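You operate a simulated robot arm through the tools that you are given. There is no shell and no other tool. Be economical: measure what you need, move in short steps, check, and stop when the job is done.

Carry out the task below with a simulated robot arm. There is one attempt and no reset: what you move stays moved.

JOB
Run the pump on the test mat through the job on its sheet.
Fine: rate and volume as on the sheet with that pump's number; let it finish.

It is judged by the outcome, as a careful person would: the job done as asked, and still so three seconds after it is handed in. It fails if anything else is knocked over, pushed out of place, dropped, spilled or broken. Flat cloth is picked up by pressing the open fingertips on it (5 to 10 N) and closing them slowly along it; thin cloth reads only 2 to 8 mm in the jaws.

ROBOT AND FRAMES
A 7-joint arm with a two-finger parallel gripper, fixed in place. Base frame: the origin is at the foot of the arm, x ahead of it, y to its left, z up. Units: cm, degrees, N and s.
With the tool pointing down near the work surface it reaches from about 48 to 92 cm from the base axis. Its first joint turns from -115.0 to 115.0 degrees. Payload 3.91 kg.
The TCP is the grasp point between the finger pads, 3 cm short of the fingertips. In the tool frame z runs along the fingers and y along their closing line. The gripper opens to 11 cm. The fingers are 2 cm wide and 1 cm thick; the gripper's body (4.8 by 11.2 cm) begins 5.5 cm behind the TCP.
Orientation is that of the tool frame in the base frame, as a unit quaternion [x, y, z, w]. With the fingers straight down and closing along the base's y, the tool's x points along the base's -x, its y along +y and its z along -z.

CONTROLS
- The arm moves only by the tool play_rows. Its argument "targets" is a list of rows, each a list of 7 numbers: the shift along the tool's x, y, z in mm, then the turn, a rotation vector about the tool's x, y, z in degrees, then the finger opening in mm, from 0 to 110. In form: [[tx, ty, tz, rx, ry, rz, grip], ...]. A call has 1 to 12 rows; each row shifts and turns the commanded pose from where the row before left it, along the tool's axes as they then stand. A row lasts 0.2 s, in which the tool goes at most 5 cm and 8.6 degrees; a call with a longer step from one row to the next is refused whole, and so is a gripper value outside its range. Where a pose cannot be reached the arm comes as near as it can. A force on the tool above 40 N (or 10 N above the force at the start of the call, whichever is more), or a blocked arm, ends the call early, and 0.2 s more pass. Each finger travels about 15.3 cm/s and halts on what it meets, pressing with about 38 N; the grip force reading is that of the motor and also rises with nothing between the fingers. The clock runs only during rows and for 0.2 s after the last one: add rows that do not move to give the fingers time. It gives the time, the measured TCP pose, the force on the tool (base axes), the opening and the grip force at its end, in the units of the frame above (readings bear some noise), and new pictures: "show" is both (left out), scene, wrist or none.
- Cameras (640 x 400 px; columns grow to the right, rows downward): "scene" is fixed at [4.65, -65.08, 152.75]; the picture's right is [0.53, -0.85, 0.00], its down [-0.64, -0.40, -0.66] and it looks along [0.56, 0.35, -0.75] (base axes); focal length 290 px, centre (320, 200). "wrist" rides on the gripper at [7.2, 1.7, -10.3] in the tool frame; the picture's right is [-0.23, 0.97, 0.00], its down [-0.76, -0.18, -0.62] and it looks along [-0.61, -0.14, 0.78] (tool axes); focal length 222 px, centre (320, 200).
- move_column(by): slides the trunk up (or, below 0, down) by that many cm; the arm rides with it, the base frame stays. It gives what a move gives, with no picture.
- pixel_to_xyz(camera, pixels): for up to 12 pixels [column, row] of the newest picture of that camera ("zoom" is the newest enlarged one), the place [x, y, z] in the base frame of the surface seen there, good to about 0.2 cm, but the place of the scene camera against the robot may be out by one fixed shift of up to 1.2 cm in any direction. No time passes.
- inspect(camera, box): a new picture of the part [left, top, right, bottom] of that camera's present view, enlarged. No time passes.
- close_job(): hands the job in; it is judged then, once.

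Work in short steps. Measure before you move; look again where a grasp or a placing could have gone wrong, and mend it. You have 80 turns and 170 pictures in all, those below and enlarged ones among them. Open the gripper and draw the arm clear of the work before you hand the job in, unless the task says otherwise; then end with one line.

The tools are called as name(argument=value, ...) on one line, values as JSON. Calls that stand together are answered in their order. play_rows: Moves the arm, as the interface text tells. Its arguments: {"type":"object","properties":{"targets":{"type":"array"},"show":{"type":"string","enum":["both","scene","wrist","none"]}},"required":["targets"]} The other tools are called the same way: move_column (by) slides the trunk up or down; pixel_to_xyz (camera, pixels) gives the place of the surface under pixels of a picture; inspect (camera, box) takes an enlarged picture of a part of a camera's view; close_job () hands the job in.

At the start:

```text
time_s: 0.0
eef_pos: [43.66, -34.34, 122.26]
tool_rot: [-0.001, 1.0, 0.0, 0.0]
force: [0.5, -0.2, 0.3]
width: 11.02
grasp_force: 0.0
trunk travel left (down, up): [-77.5, 21.5]
```

scene: 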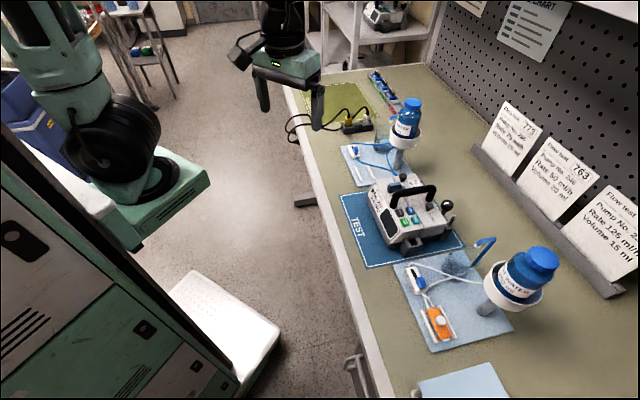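
wrist: 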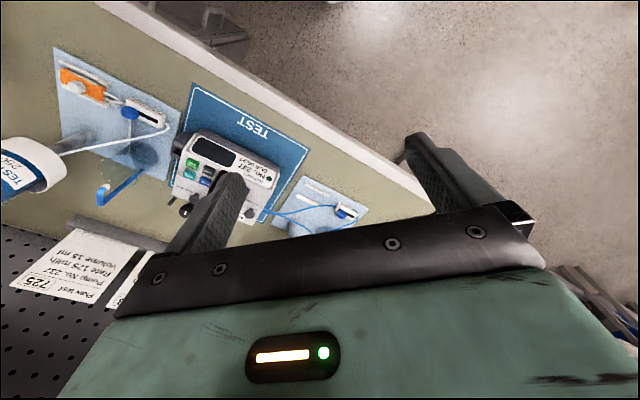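

I see a pump on the TEST mat near scene (405,215) and three sheets at right. I'll enlarge both.

inspect(camera="scene", box=[340, 160, 480, 270])

inspect(camera="scene", box=[470, 90, 640, 300])

inspect(camera="wrist", box=[160, 110, 380, 250])

inspect(camera="scene", box=[430, 0, 640, 80])

inspect(camera="scene", box=[320, 60, 440, 190])

inspect(camera="scene", box=[380, 225, 580, 365])

```text
3.64 times, centred on (410, 215) of scene
```

zoom: 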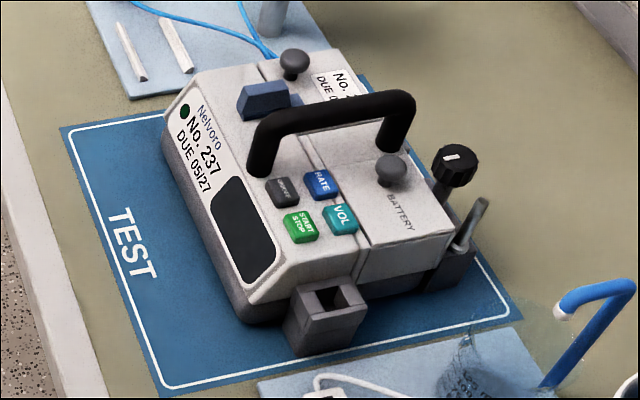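

```text
1.90 times, centred on (555, 195) of scene
```

zoom: 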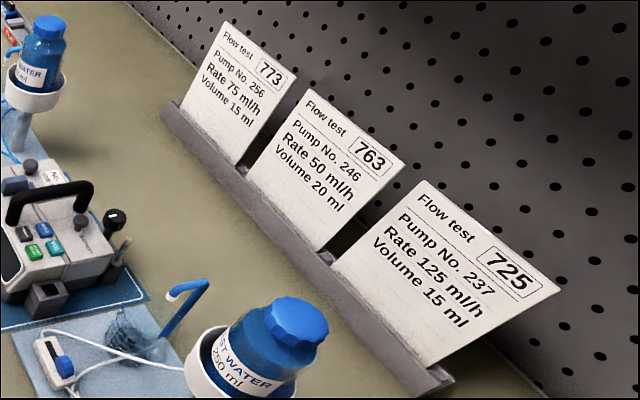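

```text
2.86 times, centred on (270, 180) of wrist
```

zoom: 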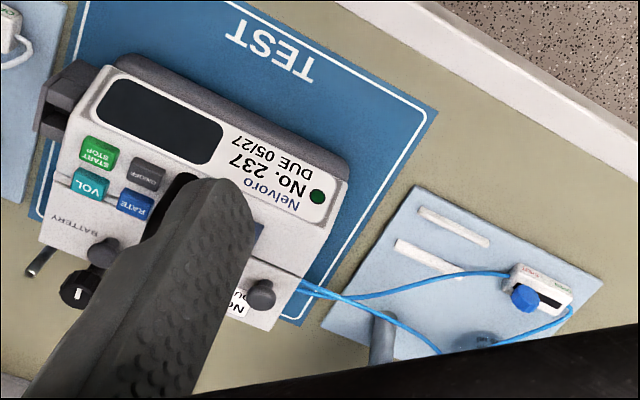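

```text
3.05 times, centred on (535, 40) of scene
```

zoom: 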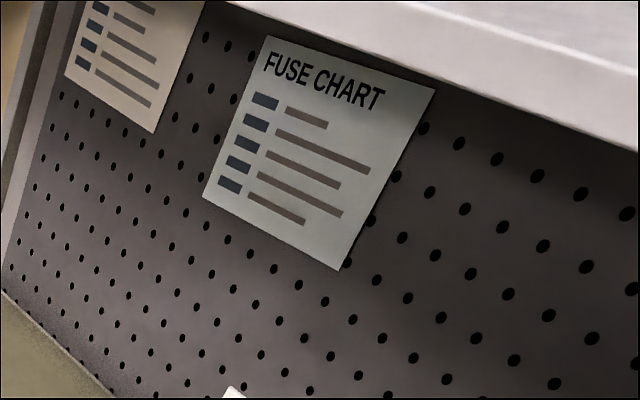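

```text
3.08 times, centred on (380, 125) of scene
```

zoom: 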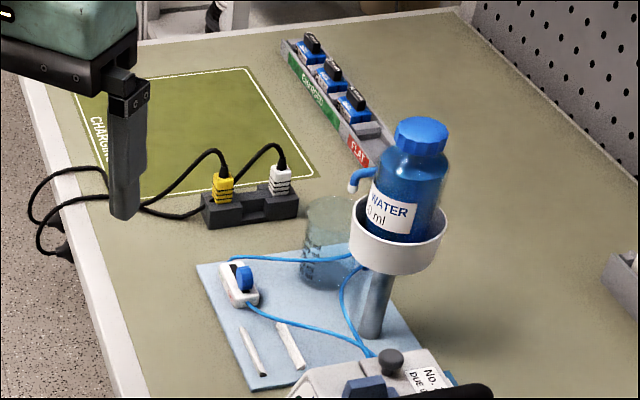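

```text
2.86 times, centred on (480, 295) of scene
```

zoom: 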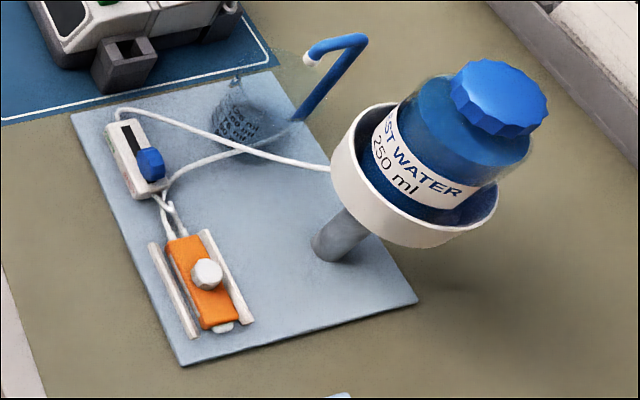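

The pump is No. 237, so its sheet is 725: rate 125 ml/h, volume 15 ml. I'll measure the pump's buttons, knob and other parts in an enlarged view.

inspect(camera="scene", box=[340, 160, 480, 270])

pixel_to_xyz(camera="zoom", pixels=[[282, 190], [321, 184], [299, 226], [341, 218], [245, 225], [460, 158], [391, 168], [295, 58], [332, 115], [330, 300], [480, 215], [265, 98]])

pixel_to_xyz(camera="scene", pixels=[[355, 153], [404, 100], [440, 322], [420, 285], [541, 255], [377, 105], [371, 88], [352, 122], [367, 118], [382, 90], [487, 240], [350, 250]])

```text
3.64 times, centred on (410, 215) of scene
```

zoom: 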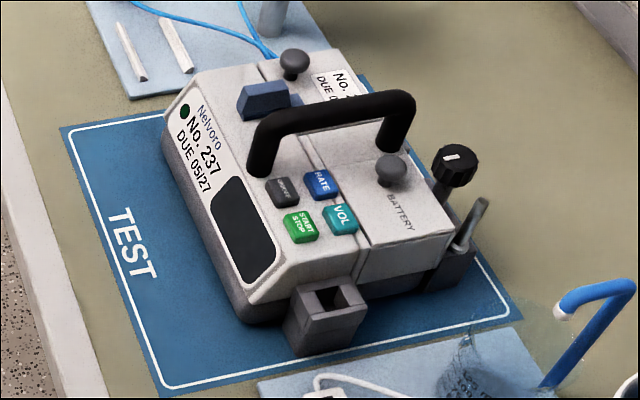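

```text
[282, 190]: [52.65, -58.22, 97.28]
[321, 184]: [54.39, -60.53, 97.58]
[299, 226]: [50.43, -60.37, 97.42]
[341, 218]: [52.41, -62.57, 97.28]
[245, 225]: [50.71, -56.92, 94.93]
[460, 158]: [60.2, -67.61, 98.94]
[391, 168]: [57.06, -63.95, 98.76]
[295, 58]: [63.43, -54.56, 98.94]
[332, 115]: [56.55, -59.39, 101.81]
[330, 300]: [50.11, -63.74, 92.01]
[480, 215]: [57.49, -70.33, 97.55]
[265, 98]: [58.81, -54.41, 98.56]
```

```text
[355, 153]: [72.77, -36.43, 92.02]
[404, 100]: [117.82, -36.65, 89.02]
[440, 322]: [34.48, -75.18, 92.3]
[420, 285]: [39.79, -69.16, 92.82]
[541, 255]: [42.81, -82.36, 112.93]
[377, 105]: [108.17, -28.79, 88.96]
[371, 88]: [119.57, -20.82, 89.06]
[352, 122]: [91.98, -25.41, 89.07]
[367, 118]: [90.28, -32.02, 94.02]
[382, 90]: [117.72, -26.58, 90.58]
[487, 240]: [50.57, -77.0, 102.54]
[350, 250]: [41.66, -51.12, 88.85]
```

The buttons sit near z 97.4 around (52, -60). I'll bring the wrist camera closer, staying high, to study the pump.

play_rows(targets=[[8, -44, 14, 0, 0, 0, 110], [8, -44, 14, 0, 0, 0, 110], [8, -44, 14, 0, 0, 0, 110], [8, -44, 14, 0, 0, 0, 110], [5, -44, 14, 0, 0, 0, 110], [0, 0, 0, 0, 0, 0, 110]])

```text
time_s: 1.4
eef_pos: [40.11, -56.19, 115.25]
tool_rot: [0.0, 1.0, 0.0, 0.0]
force: [-0.1, -0.3, -0.4]
width: 11.0
grasp_force: 0.2
trunk travel left (down, up): [-77.5, 21.5]
```

scene: 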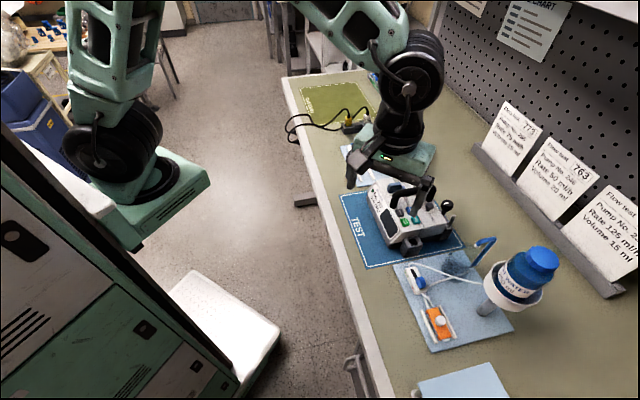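
wrist: 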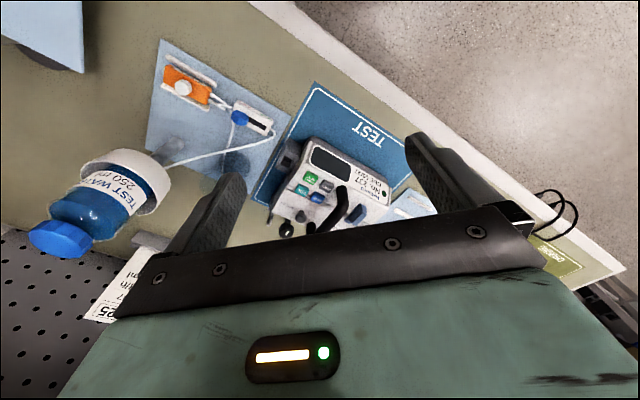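

The pump is at wrist (330,185); I'll enlarge it and the two stands.

inspect(camera="wrist", box=[240, 110, 440, 240])

inspect(camera="wrist", box=[130, 40, 300, 180])

```text
3.08 times, centred on (340, 175) of wrist
```

zoom: 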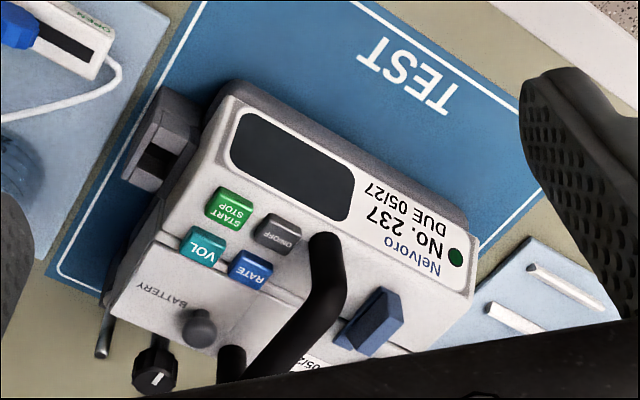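

```text
2.86 times, centred on (215, 110) of wrist
```

zoom: 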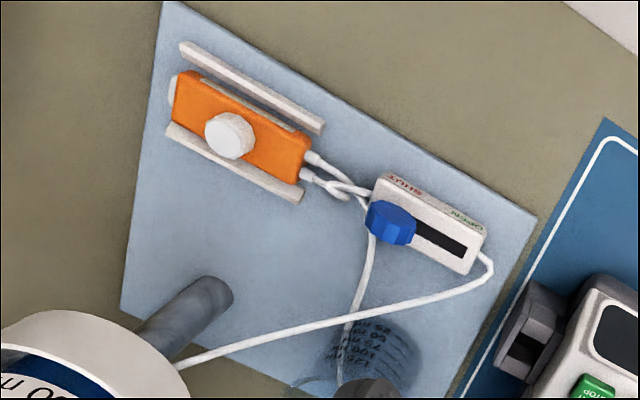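

The orange cassette on the near stand is parked with its clamp at SHUT. The pump may be loaded with the blue set from the far stand. I'll turn the tool about 48° so the wrist camera faces the pump from its front.

play_rows(targets=[[-17, 45, 0, 0, 0, 0, 110], [-17, 45, 0, 0, 0, 0, 110], [-17, 45, 0, 0, 0, 0, 110], [0, 0, 0, 0, 0, 8, 110], [0, 0, 0, 0, 0, 8, 110], [0, 0, 0, 0, 0, 8, 110], [0, 0, 0, 0, 0, 8, 110], [0, 0, 0, 0, 0, 8, 110], [0, 0, 0, 0, 0, 8, 110], [0, 0, 0, 0, 0, 0, 110]], show="wrist")

inspect(camera="wrist", box=[200, 60, 480, 240])

```text
time_s: 3.6
eef_pos: [45.13, -42.84, 115.37]
tool_rot: [0.407, 0.913, -0.001, 0.0]
force: [0.3, 0.3, 0.1]
width: 10.98
grasp_force: 0.0
trunk travel left (down, up): [-77.5, 21.5]
```

wrist: 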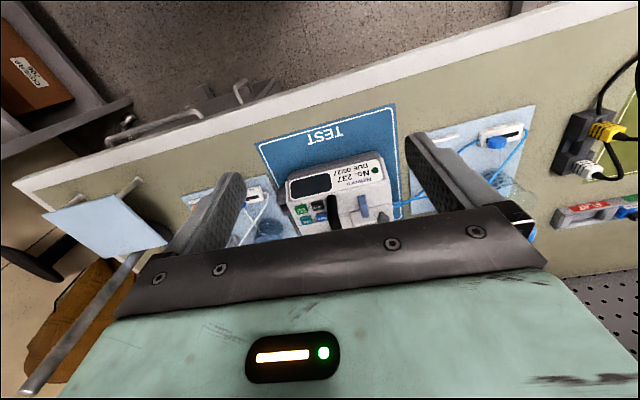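

```text
2.22 times, centred on (340, 150) of wrist
```

zoom: 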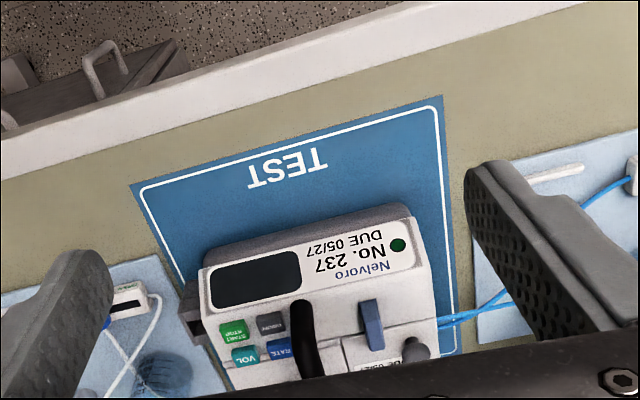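

The blue line runs into the pump's left side. I'll check its clamp and the rack and charger area.

inspect(camera="wrist", box=[430, 100, 560, 220])

inspect(camera="wrist", box=[520, 60, 640, 240])

inspect(camera="scene", box=[280, 70, 420, 200])

```text
3.33 times, centred on (495, 160) of wrist
```

zoom: 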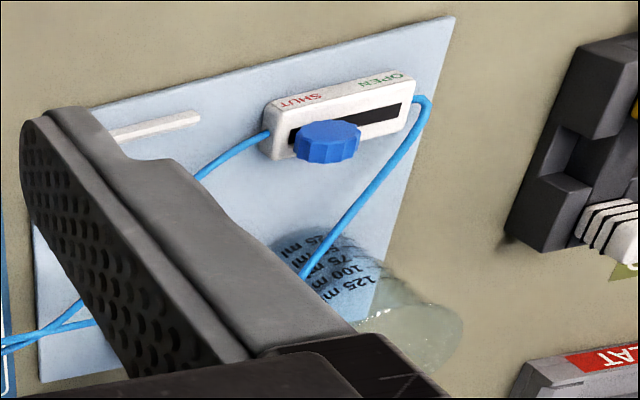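

```text
2.22 times, centred on (580, 150) of wrist
```

zoom: 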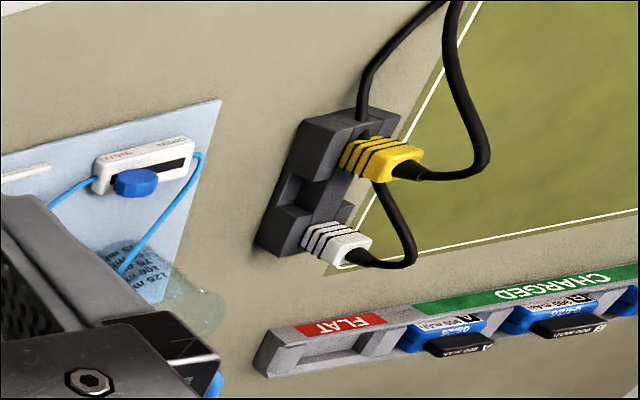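

```text
3.08 times, centred on (350, 135) of scene
```

zoom: 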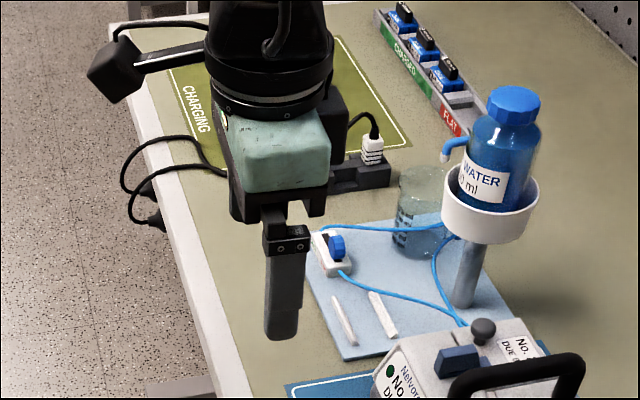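

The blue clamp is at SHUT and must be slid to OPEN. I'll measure the buttons and clamp with the wrist camera, which is not subject to the scene-camera shift.

pixel_to_xyz(camera="wrist", pixels=[[317.5, 205], [301, 208], [322, 216], [306, 219], [375, 170], [497, 141], [498, 133], [518, 131], [516, 126], [484, 137], [365, 207]])

inspect(camera="wrist", box=[280, 165, 400, 240])

pixel_to_xyz(camera="scene", pixels=[[353, 151], [350, 157], [424, 223]])

```text
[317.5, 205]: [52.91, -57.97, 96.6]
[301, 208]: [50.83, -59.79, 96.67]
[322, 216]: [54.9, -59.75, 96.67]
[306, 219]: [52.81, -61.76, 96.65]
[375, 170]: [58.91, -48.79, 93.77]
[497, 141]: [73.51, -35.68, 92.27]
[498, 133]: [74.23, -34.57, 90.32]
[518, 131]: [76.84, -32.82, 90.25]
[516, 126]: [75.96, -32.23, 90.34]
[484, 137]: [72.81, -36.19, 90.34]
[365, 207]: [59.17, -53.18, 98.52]
```

```text
5.33 times, centred on (340, 202) of wrist
```

zoom: 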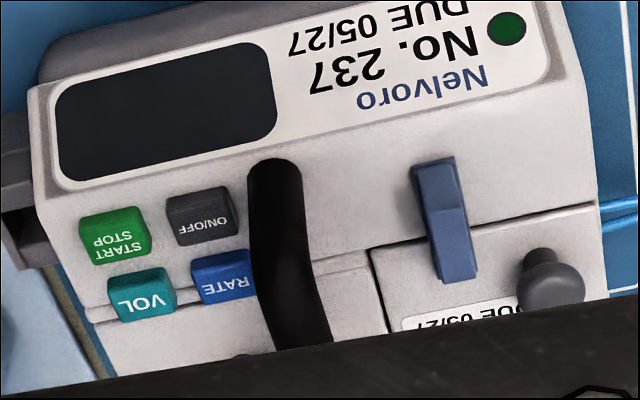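

```text
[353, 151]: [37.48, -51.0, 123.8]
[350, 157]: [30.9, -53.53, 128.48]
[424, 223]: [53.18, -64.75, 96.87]
```

I'll locate the handle's edge next to the ON and RATE buttons before pressing.

pixel_to_xyz(camera="zoom", pixels=[[254, 180], [254, 220], [270, 290], [290, 170], [290, 300], [243, 213], [202, 212], [222, 275], [115, 230], [143, 292], [330, 300]])

```text
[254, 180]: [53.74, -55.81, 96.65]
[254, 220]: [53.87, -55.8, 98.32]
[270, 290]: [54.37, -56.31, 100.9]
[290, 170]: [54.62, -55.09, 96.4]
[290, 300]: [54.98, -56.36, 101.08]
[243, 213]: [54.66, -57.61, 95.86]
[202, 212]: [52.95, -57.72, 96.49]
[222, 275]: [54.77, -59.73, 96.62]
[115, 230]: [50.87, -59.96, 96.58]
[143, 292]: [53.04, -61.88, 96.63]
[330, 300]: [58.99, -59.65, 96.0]
```

Clear of the handle by about 1 cm. I'll close the fingers, go above ON (52.9, -57.9) and descend to tips at about z 98.5.

play_rows(targets=[[-40.9, -10.7, 0, 0, 0, 0, 60], [-40.9, -10.7, 0, 0, 0, 0, 0], [-40.9, -10.7, 0, 0, 0, 0, 0], [-40.9, -10.7, 0, 0, 0, 0, 0], [0, 0, 40, 0, 0, 0, 0], [0, 0, 40, 0, 0, 0, 0], [0, 0, 40, 0, 0, 0, 0], [0, 0, 20, 0, 0, 0, 0], [0, 0, 0, 0, 0, 0, 0]])

inspect(camera="scene", box=[340, 160, 480, 270])

inspect(camera="wrist", box=[220, 80, 420, 210])

```text
time_s: 5.6
eef_pos: [52.8, -57.91, 101.34]
tool_rot: [0.407, 0.913, 0.0, 0.0]
force: [-0.8, -0.5, -0.2]
width: 0.02
grasp_force: 37.5
trunk travel left (down, up): [-77.5, 21.5]
```

scene: 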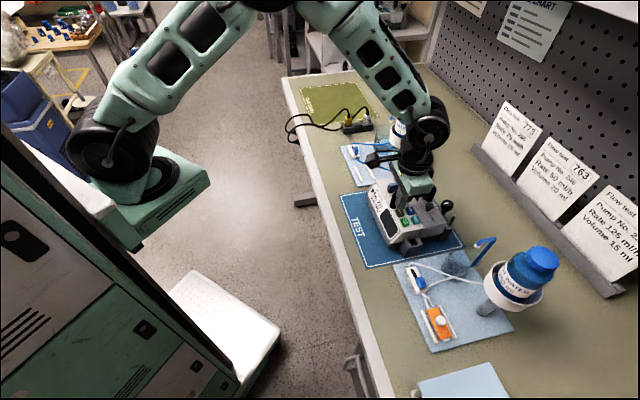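
wrist: 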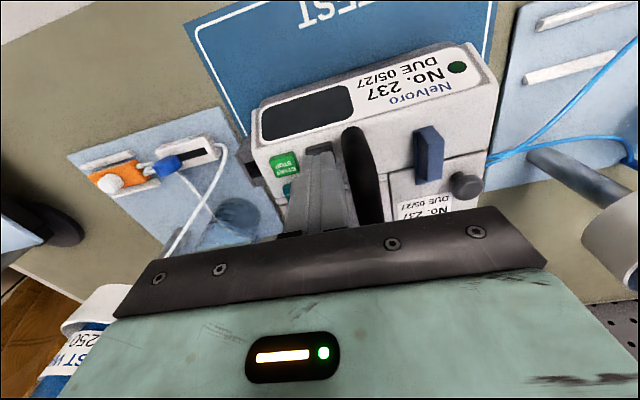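

```text
3.64 times, centred on (410, 215) of scene
```

zoom: 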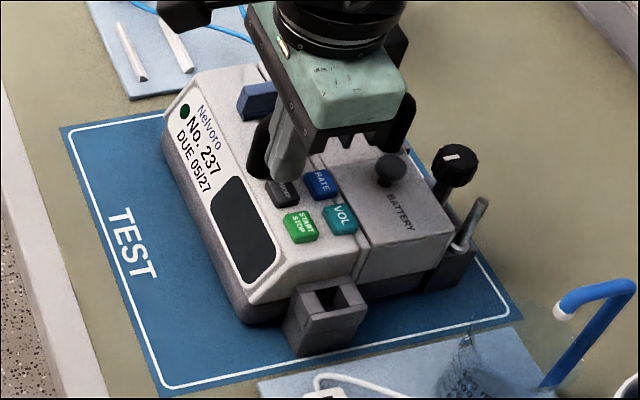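

```text
3.08 times, centred on (320, 145) of wrist
```

zoom: 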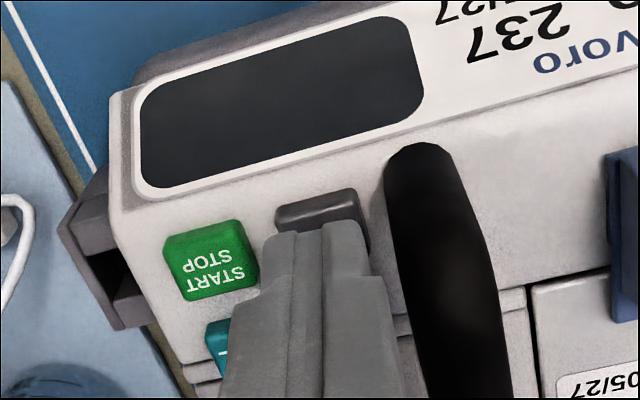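

Fingertips hover over ON (wrist zoom 320,220), gap to the handle visible. I'll press gently and retract.

play_rows(targets=[[0, 0, 10, 0, 0, 0, 0], [0, 0, 5, 0, 0, 0, 0], [0, 0, 3, 0, 0, 0, 0], [0, 0, 2, 0, 0, 0, 0]], show="wrist")

inspect(camera="wrist", box=[220, 70, 420, 200])

```text
time_s: 6.6
eef_pos: [52.83, -57.77, 99.37]
tool_rot: [0.406, 0.914, 0.0, 0.0]
force: [-0.2, -1.0, 1.1]
width: 0.0
grasp_force: 38.1
trunk travel left (down, up): [-77.5, 21.5]
```

wrist: 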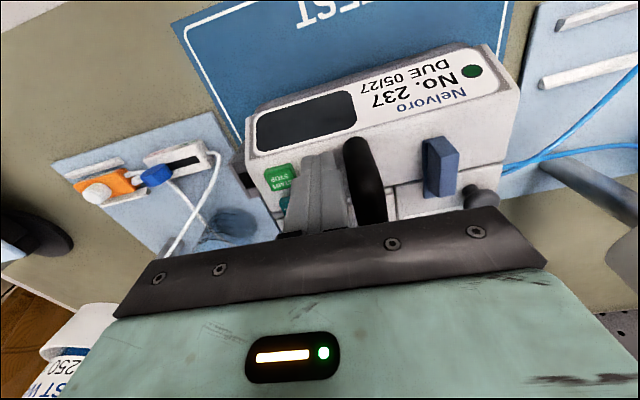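

```text
3.08 times, centred on (320, 135) of wrist
```

zoom: 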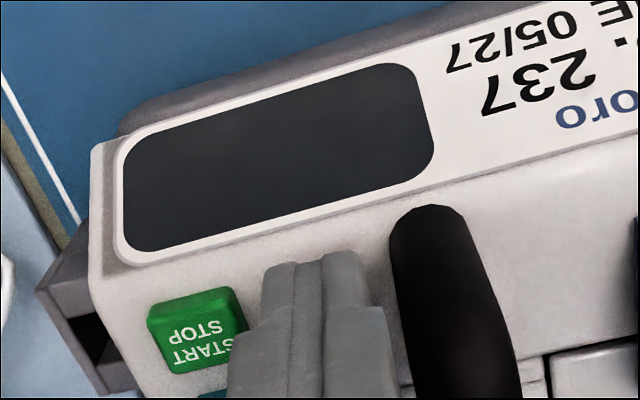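

Only 1 N so far; I'll press 3 mm more and watch the screen.

play_rows(targets=[[0, 0, 2, 0, 0, 0, 0], [0, 0, 1.5, 0, 0, 0, 0], [0, 0, 0, 0, 0, 0, 0]], show="wrist")

inspect(camera="wrist", box=[220, 70, 420, 200])

```text
time_s: 7.4
eef_pos: [52.9, -57.78, 99.1]
tool_rot: [0.406, 0.914, 0.0, 0.0]
force: [1.1, -1.5, 5.7]
width: 0.03
grasp_force: 37.5
trunk travel left (down, up): [-77.5, 21.5]
```

wrist: 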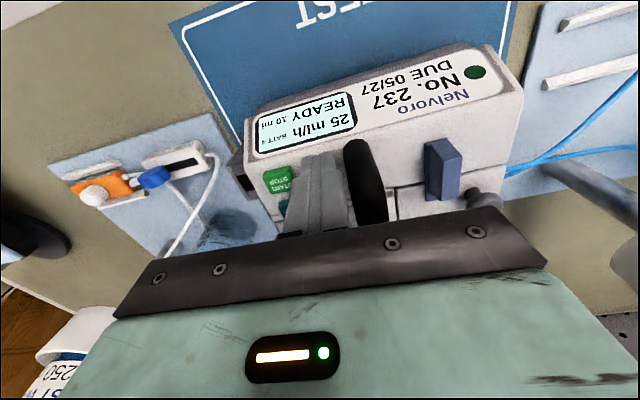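

```text
3.08 times, centred on (320, 135) of wrist
```

zoom: 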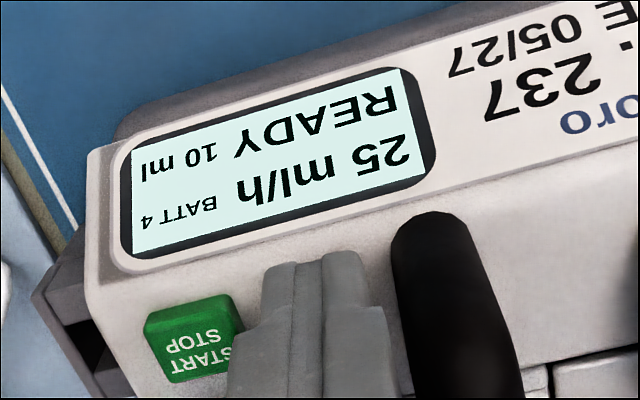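

The screen reads READY 25 ml/h, 10 ml, BATT 4. I'll raise, move 2.7 cm to RATE and press once to learn the step.

play_rows(targets=[[0, 0, -20, 0, 0, 0, 0], [-27, 0, 0, 0, 0, 0, 0], [0, 0, 0, 0, 0, 0, 0], [0, 0, 15, 0, 0, 0, 0], [0, 0, 5, 0, 0, 0, 0], [0, 0, 1, 0, 0, 0, 0], [0, 0, -10, 0, 0, 0, 0]], show="wrist")

inspect(camera="wrist", box=[220, 70, 420, 200])

```text
time_s: 9.0
eef_pos: [54.65, -59.84, 99.93]
tool_rot: [0.407, 0.914, 0.001, -0.001]
force: [-0.1, -0.2, 0.5]
width: 0.01
grasp_force: 37.3
trunk travel left (down, up): [-77.5, 21.5]
```

wrist: 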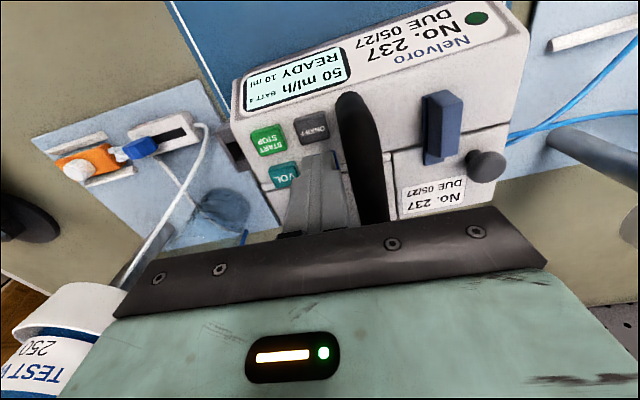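

```text
3.08 times, centred on (320, 135) of wrist
```

zoom: 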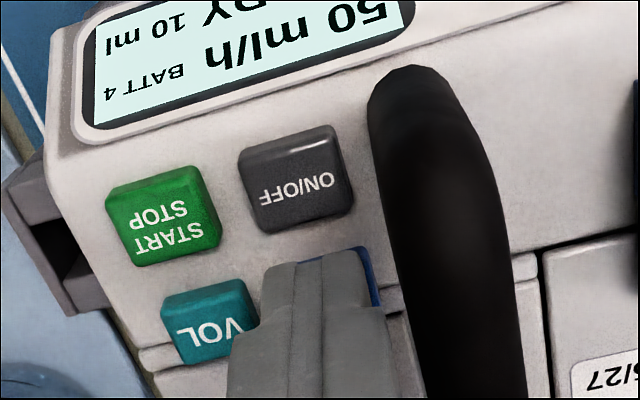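

Each press adds 25 (now 50). Three more presses for 125.

play_rows(targets=[[0, 0, 6, 0, 0, 0, 0], [0, 0, 4, 0, 0, 0, 0], [0, 0, -10, 0, 0, 0, 0], [0, 0, 0, 0, 0, 0, 0], [0, 0, 6, 0, 0, 0, 0], [0, 0, 4, 0, 0, 0, 0], [0, 0, -10, 0, 0, 0, 0], [0, 0, 0, 0, 0, 0, 0]], show="wrist")

inspect(camera="wrist", box=[220, 40, 420, 170])

```text
time_s: 10.8
eef_pos: [54.68, -59.71, 99.9]
tool_rot: [0.407, 0.914, 0.0, 0.0]
force: [-0.2, -0.9, -0.2]
width: 0.02
grasp_force: 37.8
trunk travel left (down, up): [-77.5, 21.5]
```

wrist: 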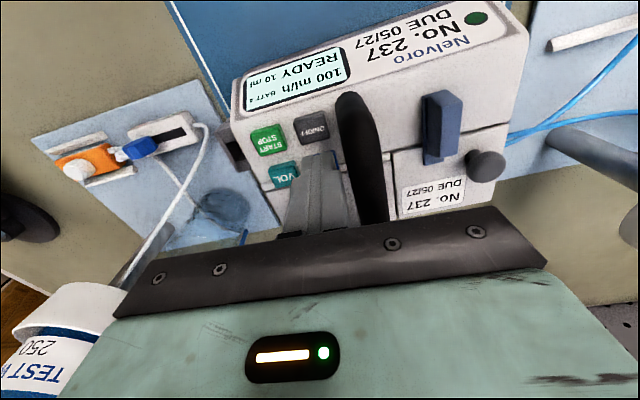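

```text
3.08 times, centred on (320, 105) of wrist
```

zoom: 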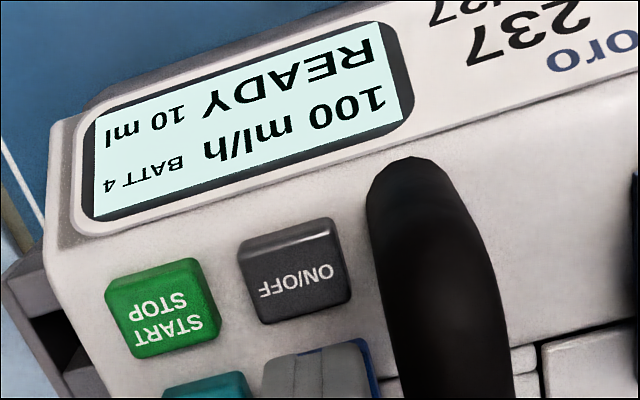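

100 ml/h now: one more RATE press, then move 2.7 cm to VOL and press once.

play_rows(targets=[[0, 0, 6, 0, 0, 0, 0], [0, 0, 4, 0, 0, 0, 0], [0, 0, -18, 0, 0, 0, 0], [-2, -27, 0, 0, 0, 0, 0], [0, 0, 0, 0, 0, 0, 0], [0, 0, 13, 0, 0, 0, 0], [0, 0, 5, 0, 0, 0, 0], [0, 0, -10, 0, 0, 0, 0], [0, 0, 0, 0, 0, 0, 0]], show="wrist")

inspect(camera="wrist", box=[220, 40, 420, 170])

```text
time_s: 12.8
eef_pos: [52.82, -61.79, 99.95]
tool_rot: [0.407, 0.913, 0.001, 0.0]
force: [0.4, 0.1, 0.0]
width: 0.0
grasp_force: 37.8
trunk travel left (down, up): [-77.5, 21.5]
```

wrist: 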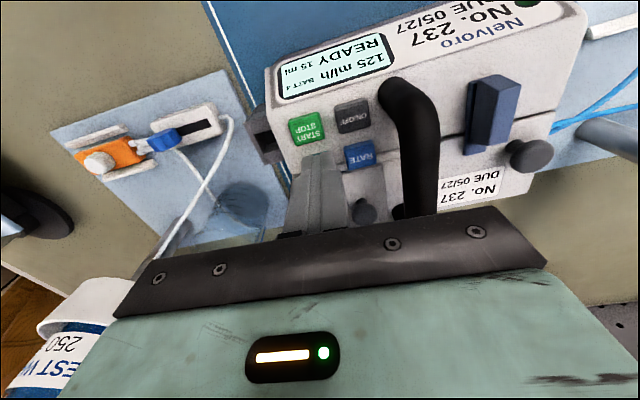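

```text
3.08 times, centred on (320, 105) of wrist
```

zoom: 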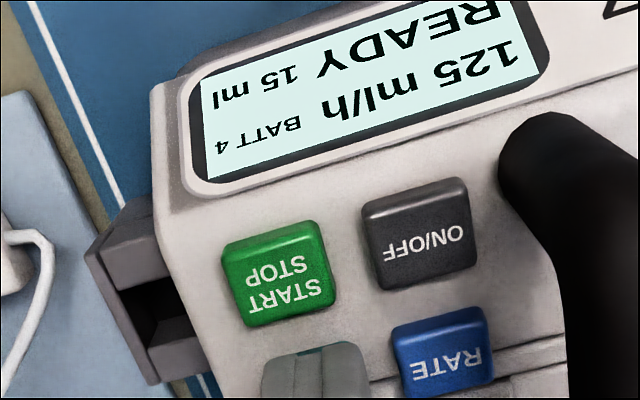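

Set to 125 ml/h, 15 ml. Before starting I must open the blue clamp. I'll raise the tool and measure the bottle stand beside it.

play_rows(targets=[[0, 0, -45, 0, 0, 0, 0], [0, 0, -45, 0, 0, 0, 0], [0, 0, -45, 0, 0, 0, 0], [30, 25, 0, 0, 0, 0, 0], [30, 25, 0, 0, 0, 0, 0], [30, 25, 0, 0, 0, 0, 0], [30, 25, 0, 0, 0, 0, 0], [0, 0, 0, 0, 0, 0, 0]])

pixel_to_xyz(camera="scene", pixels=[[412, 103], [392, 140], [417, 143], [405, 125], [390, 117], [398, 163], [366, 143]])

inspect(camera="scene", box=[320, 80, 460, 200])

```text
time_s: 14.6
eef_pos: [52.17, -46.05, 113.42]
tool_rot: [0.407, 0.913, 0.0, 0.0]
force: [-0.3, -0.2, 0.6]
width: 0.02
grasp_force: 38.0
trunk travel left (down, up): [-77.5, 21.5]
```

scene: 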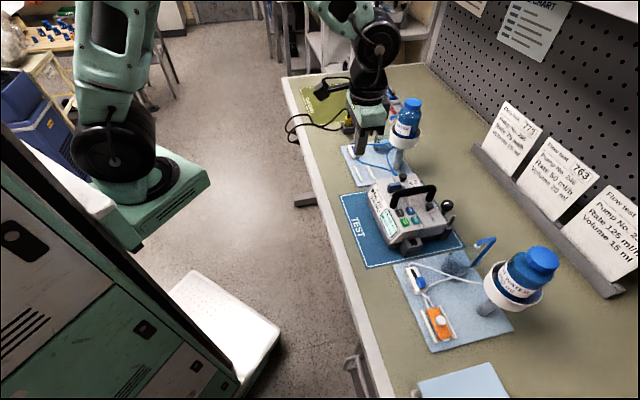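
wrist: 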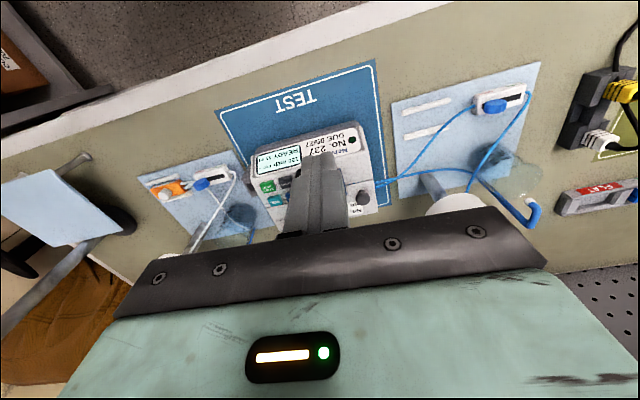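

```text
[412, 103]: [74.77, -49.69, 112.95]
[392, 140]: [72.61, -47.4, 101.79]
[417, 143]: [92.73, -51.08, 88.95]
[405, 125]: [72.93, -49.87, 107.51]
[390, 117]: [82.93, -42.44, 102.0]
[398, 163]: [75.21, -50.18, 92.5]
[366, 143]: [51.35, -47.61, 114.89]
```

```text
3.33 times, centred on (390, 140) of scene
```

zoom: 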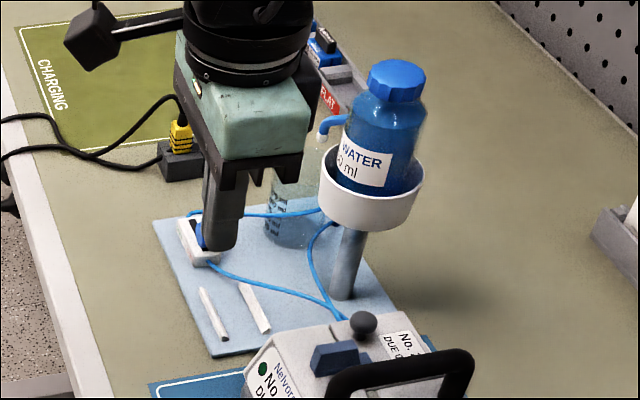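

The bottle is ~12 cm behind the clamp, so there's room. I'll measure the clamp knob and slot in the wrist view.

inspect(camera="wrist", box=[450, 60, 560, 130])

inspect(camera="wrist", box=[330, 130, 450, 220])

```text
5.71 times, centred on (505, 95) of wrist
```

zoom: 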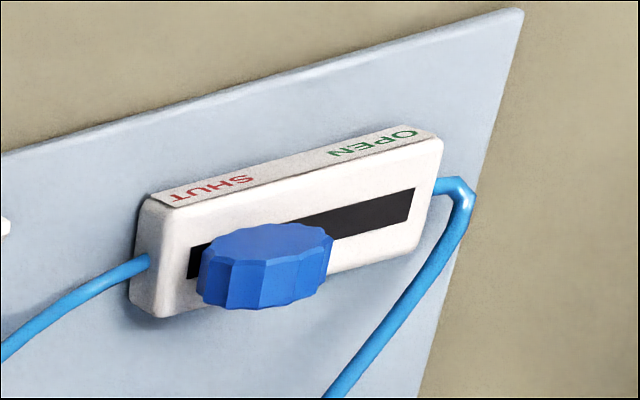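

```text
4.44 times, centred on (390, 175) of wrist
```

zoom: 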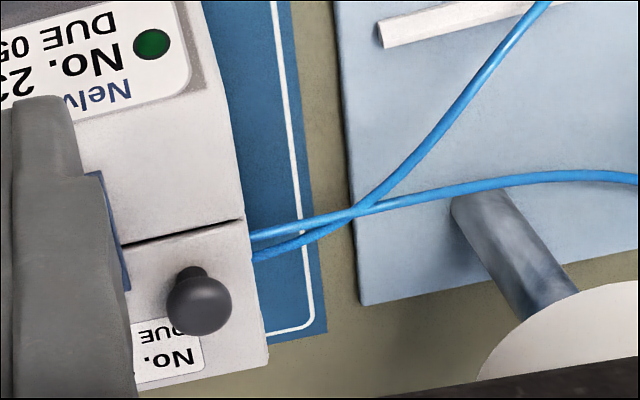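

I'll take coordinates for the knob's edges, slot ends and body.

pixel_to_xyz(camera="wrist", pixels=[[495, 103], [486, 106], [506, 103], [521, 94], [484, 104], [520, 101], [516, 88], [480, 95], [475, 112], [500, 112]])

inspect(camera="scene", box=[340, 130, 380, 160])

```text
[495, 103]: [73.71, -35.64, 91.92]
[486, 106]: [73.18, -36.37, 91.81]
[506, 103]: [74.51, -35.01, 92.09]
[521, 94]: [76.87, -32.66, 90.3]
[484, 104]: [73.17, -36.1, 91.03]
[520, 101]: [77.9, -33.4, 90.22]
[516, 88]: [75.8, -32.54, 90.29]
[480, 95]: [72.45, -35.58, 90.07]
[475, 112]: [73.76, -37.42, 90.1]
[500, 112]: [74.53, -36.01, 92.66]
```

```text
13.33 times, centred on (360, 145) of scene
```

zoom: 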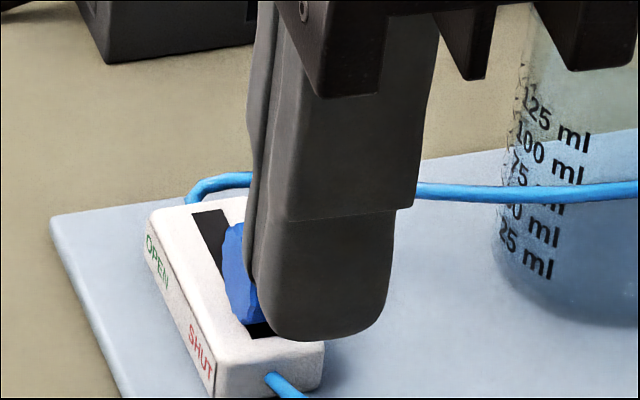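

Knob centre ≈ (73.9, -35.9), top z 92.6, slot runs along (0.70, 0.71). I'll go above it with a 50 mm opening and tips at about z 95.

play_rows(targets=[[-14, 45.8, 0, 0, 0, 0, 50], [-14, 45.8, 0, 0, 0, 0, 50], [-14, 45.8, 0, 0, 0, 0, 50], [-14, 45.8, 0, 0, 0, 0, 50], [-14, 45.8, 0, 0, 0, 0, 50], [0, 0, 45, 0, 0, 0, 50], [0, 0, 45, 0, 0, 0, 50], [0, 0, 64, 0, 0, 0, 50], [0, 0, 0, 0, 0, 0, 50]])

```text
refused: row 8 steps farther than a row can; nothing moved
```

Row 8 was too long; I'll split it.

play_rows(targets=[[-14, 45.8, 0, 0, 0, 0, 50], [-14, 45.8, 0, 0, 0, 0, 50], [-14, 45.8, 0, 0, 0, 0, 50], [-14, 45.8, 0, 0, 0, 0, 50], [-14, 45.8, 0, 0, 0, 0, 50], [0, 0, 45, 0, 0, 0, 50], [0, 0, 45, 0, 0, 0, 50], [0, 0, 45, 0, 0, 0, 50], [0, 0, 15, 0, 0, 0, 50], [0, 0, 0, 0, 0, 0, 50]])

inspect(camera="wrist", box=[220, 80, 440, 220])

inspect(camera="scene", box=[330, 90, 430, 170])

```text
time_s: 16.8
eef_pos: [73.8, -36.12, 98.39]
tool_rot: [0.407, 0.914, 0.0, 0.0]
force: [-0.8, 0.1, 0.2]
width: 5.01
grasp_force: 0.1
trunk travel left (down, up): [-77.5, 21.5]
```

scene: 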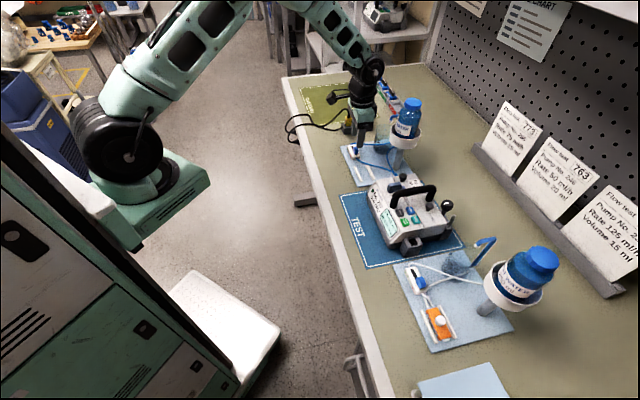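
wrist: 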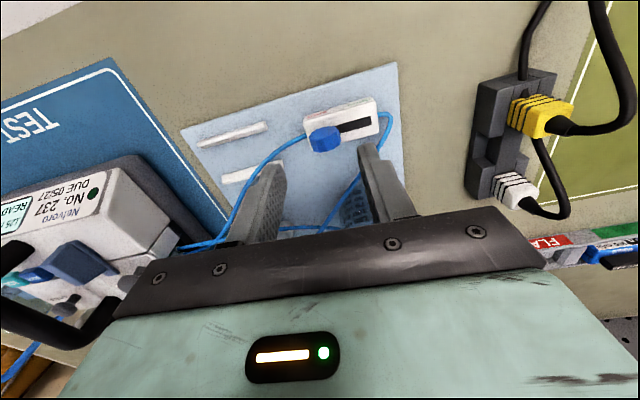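

```text
2.86 times, centred on (330, 150) of wrist
```

zoom: 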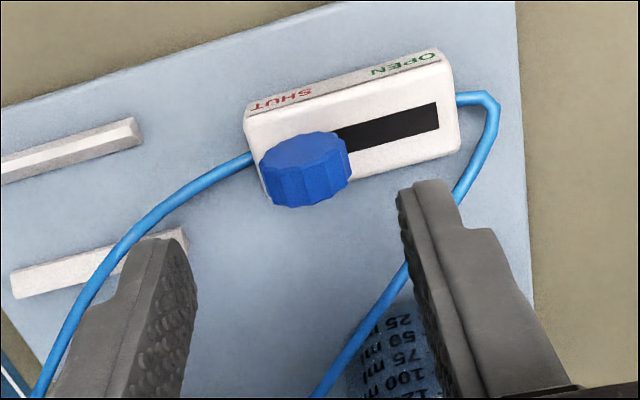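

```text
5.00 times, centred on (380, 130) of scene
```

zoom: 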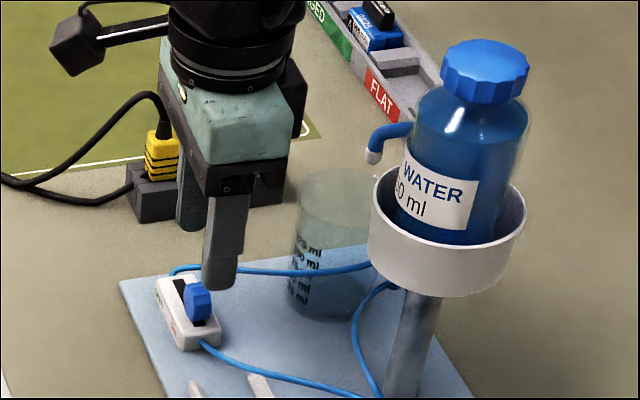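

I'll re-measure the knob top at wrist (325,134) from this closer view.

pixel_to_xyz(camera="wrist", pixels=[[324, 130], [325, 137], [315, 135], [336, 132], [340, 127], [367, 121], [327, 147]])

```text
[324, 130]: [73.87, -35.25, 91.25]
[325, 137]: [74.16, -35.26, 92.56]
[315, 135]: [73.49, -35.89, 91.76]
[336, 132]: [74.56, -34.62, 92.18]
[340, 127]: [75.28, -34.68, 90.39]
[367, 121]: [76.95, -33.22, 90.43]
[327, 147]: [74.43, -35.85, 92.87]
```

The knob is an upright roller, centre ≈ (74.3, -35.55), top 92.9. I'll shift 7 mm along the slot, lower to tips at z ~91.2, and narrow to 28 mm.

play_rows(targets=[[0, 7, 10, 0, 0, 0, 50], [0, 0, 15, 0, 0, 0, 50], [0, 0, 10, 0, 0, 0, 50], [0, 0, 7, 0, 0, 0, 50], [0, 0, 0, 0, 0, 0, 28], [0, 0, 0, 0, 0, 0, 28]])

inspect(camera="wrist", box=[220, 80, 440, 220])

inspect(camera="scene", box=[330, 90, 430, 170])

```text
time_s: 18.2
eef_pos: [74.43, -35.46, 94.18]
tool_rot: [0.407, 0.913, 0.001, 0.0]
force: [-1.0, 1.0, 0.3]
width: 2.82
grasp_force: 0.0
trunk travel left (down, up): [-77.5, 21.5]
```

scene: 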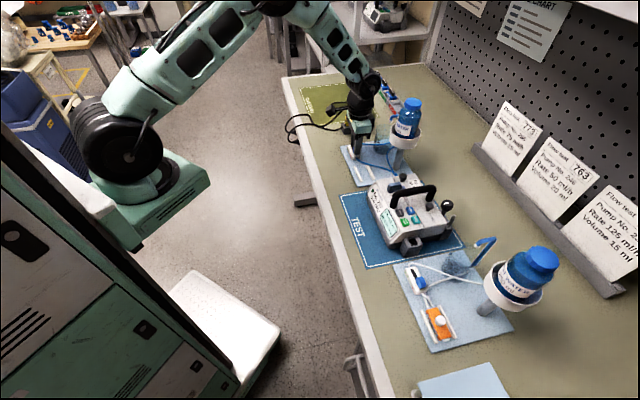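
wrist: 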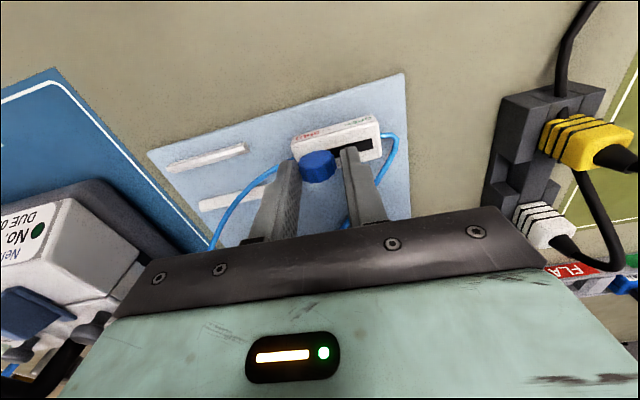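

```text
2.86 times, centred on (330, 150) of wrist
```

zoom: 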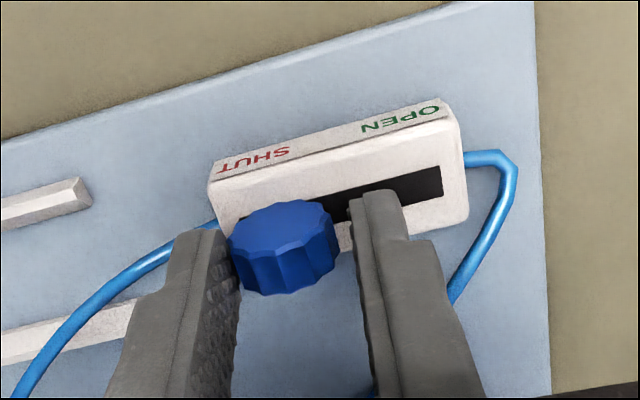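

```text
5.00 times, centred on (380, 130) of scene
```

zoom: 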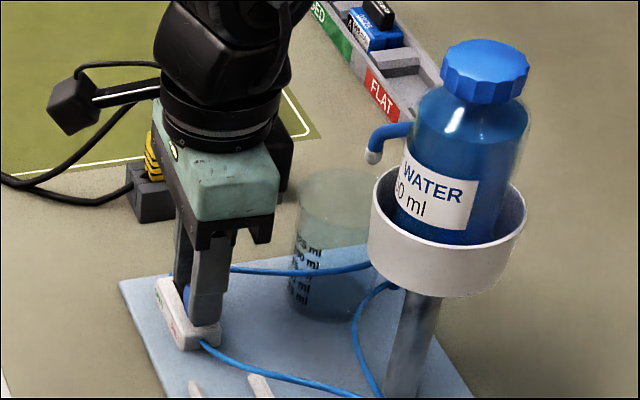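

The fingers straddle the knob, the left one touching it. I'll push along +y toward OPEN in 4–5 mm steps.

play_rows(targets=[[0, 4, 0, 0, 0, 0, 28], [0, 4, 0, 0, 0, 0, 28], [0, 4, 0, 0, 0, 0, 28], [0, 4, 0, 0, 0, 0, 28], [0, 3, 0, 0, 0, 0, 28], [0, 0, 0, 0, 0, 0, 28]], show="wrist")

inspect(camera="wrist", box=[220, 80, 440, 220])

```text
time_s: 19.6
eef_pos: [75.85, -34.4, 94.26]
tool_rot: [0.406, 0.914, 0.0, 0.0]
force: [-0.1, 0.0, 0.1]
width: 2.83
grasp_force: 0.1
trunk travel left (down, up): [-77.5, 21.5]
```

wrist: 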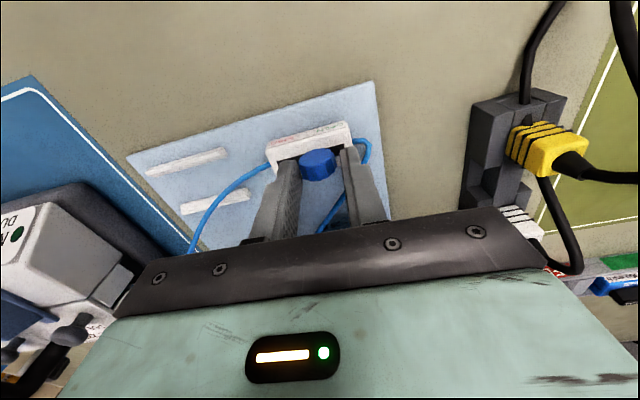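

```text
2.86 times, centred on (330, 150) of wrist
```

zoom: 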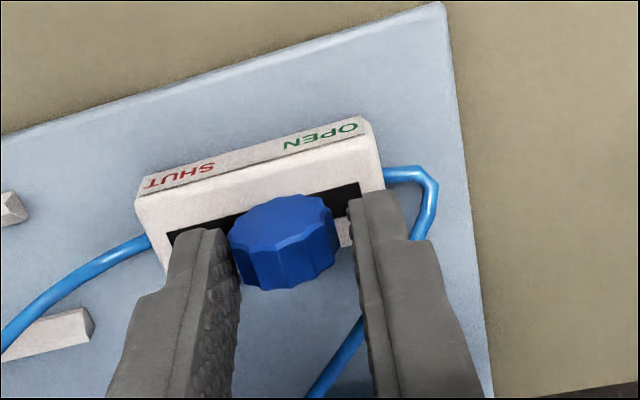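

The knob is sliding; black slot remains on the OPEN side. I'll continue in small steps until it stops.

play_rows(targets=[[0, 3, 0, 0, 0, 0, 28], [0, 3, 0, 0, 0, 0, 28], [0, 2, 0, 0, 0, 0, 28], [0, 2, 0, 0, 0, 0, 28], [0, 0, 0, 0, 0, 0, 28]], show="wrist")

inspect(camera="wrist", box=[220, 80, 440, 220])

```text
time_s: 20.8
eef_pos: [76.54, -33.66, 94.23]
tool_rot: [0.408, 0.913, 0.001, 0.0]
force: [0.1, 0.7, -0.7]
width: 2.82
grasp_force: 0.1
trunk travel left (down, up): [-77.5, 21.5]
```

wrist: 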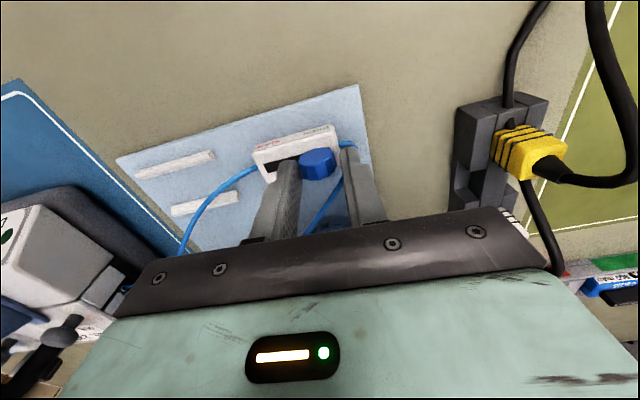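

```text
2.86 times, centred on (330, 150) of wrist
```

zoom: 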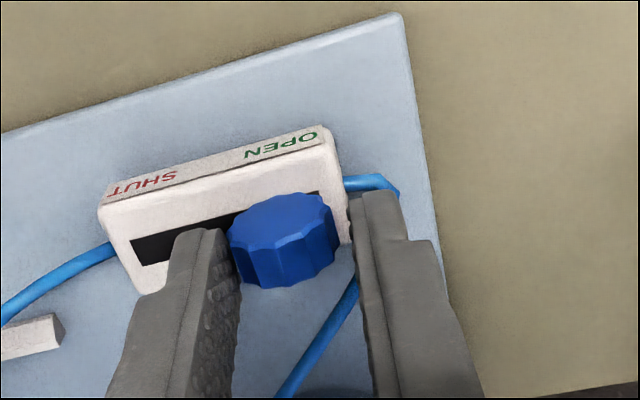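

Nearly at the OPEN end with no resistance yet; a few millimetres more, tenderly.

play_rows(targets=[[0, 1.5, 0, 0, 0, 0, 28], [0, 1.5, 0, 0, 0, 0, 28], [0, 1, 0, 0, 0, 0, 28], [0, 0, 0, 0, 0, 0, 28]], show="wrist")

inspect(camera="wrist", box=[220, 80, 440, 220])

```text
time_s: 21.8
eef_pos: [76.75, -33.39, 94.21]
tool_rot: [0.406, 0.914, 0.0, 0.0]
force: [-3.9, -5.3, 0.9]
width: 3.09
grasp_force: 2.7
trunk travel left (down, up): [-77.5, 21.5]
```

wrist: 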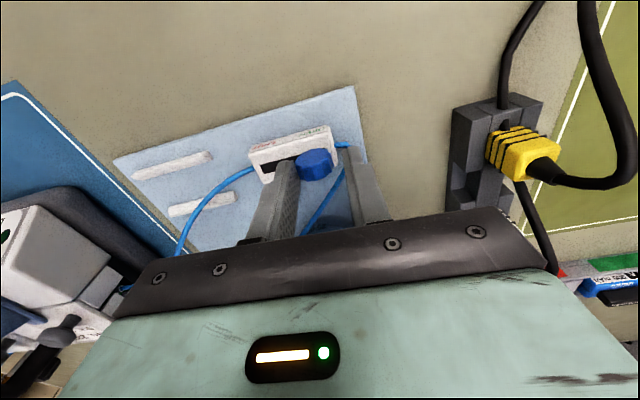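

```text
2.86 times, centred on (330, 150) of wrist
```

zoom: 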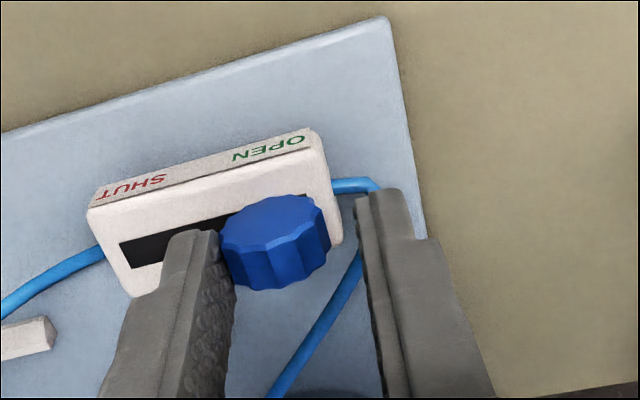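

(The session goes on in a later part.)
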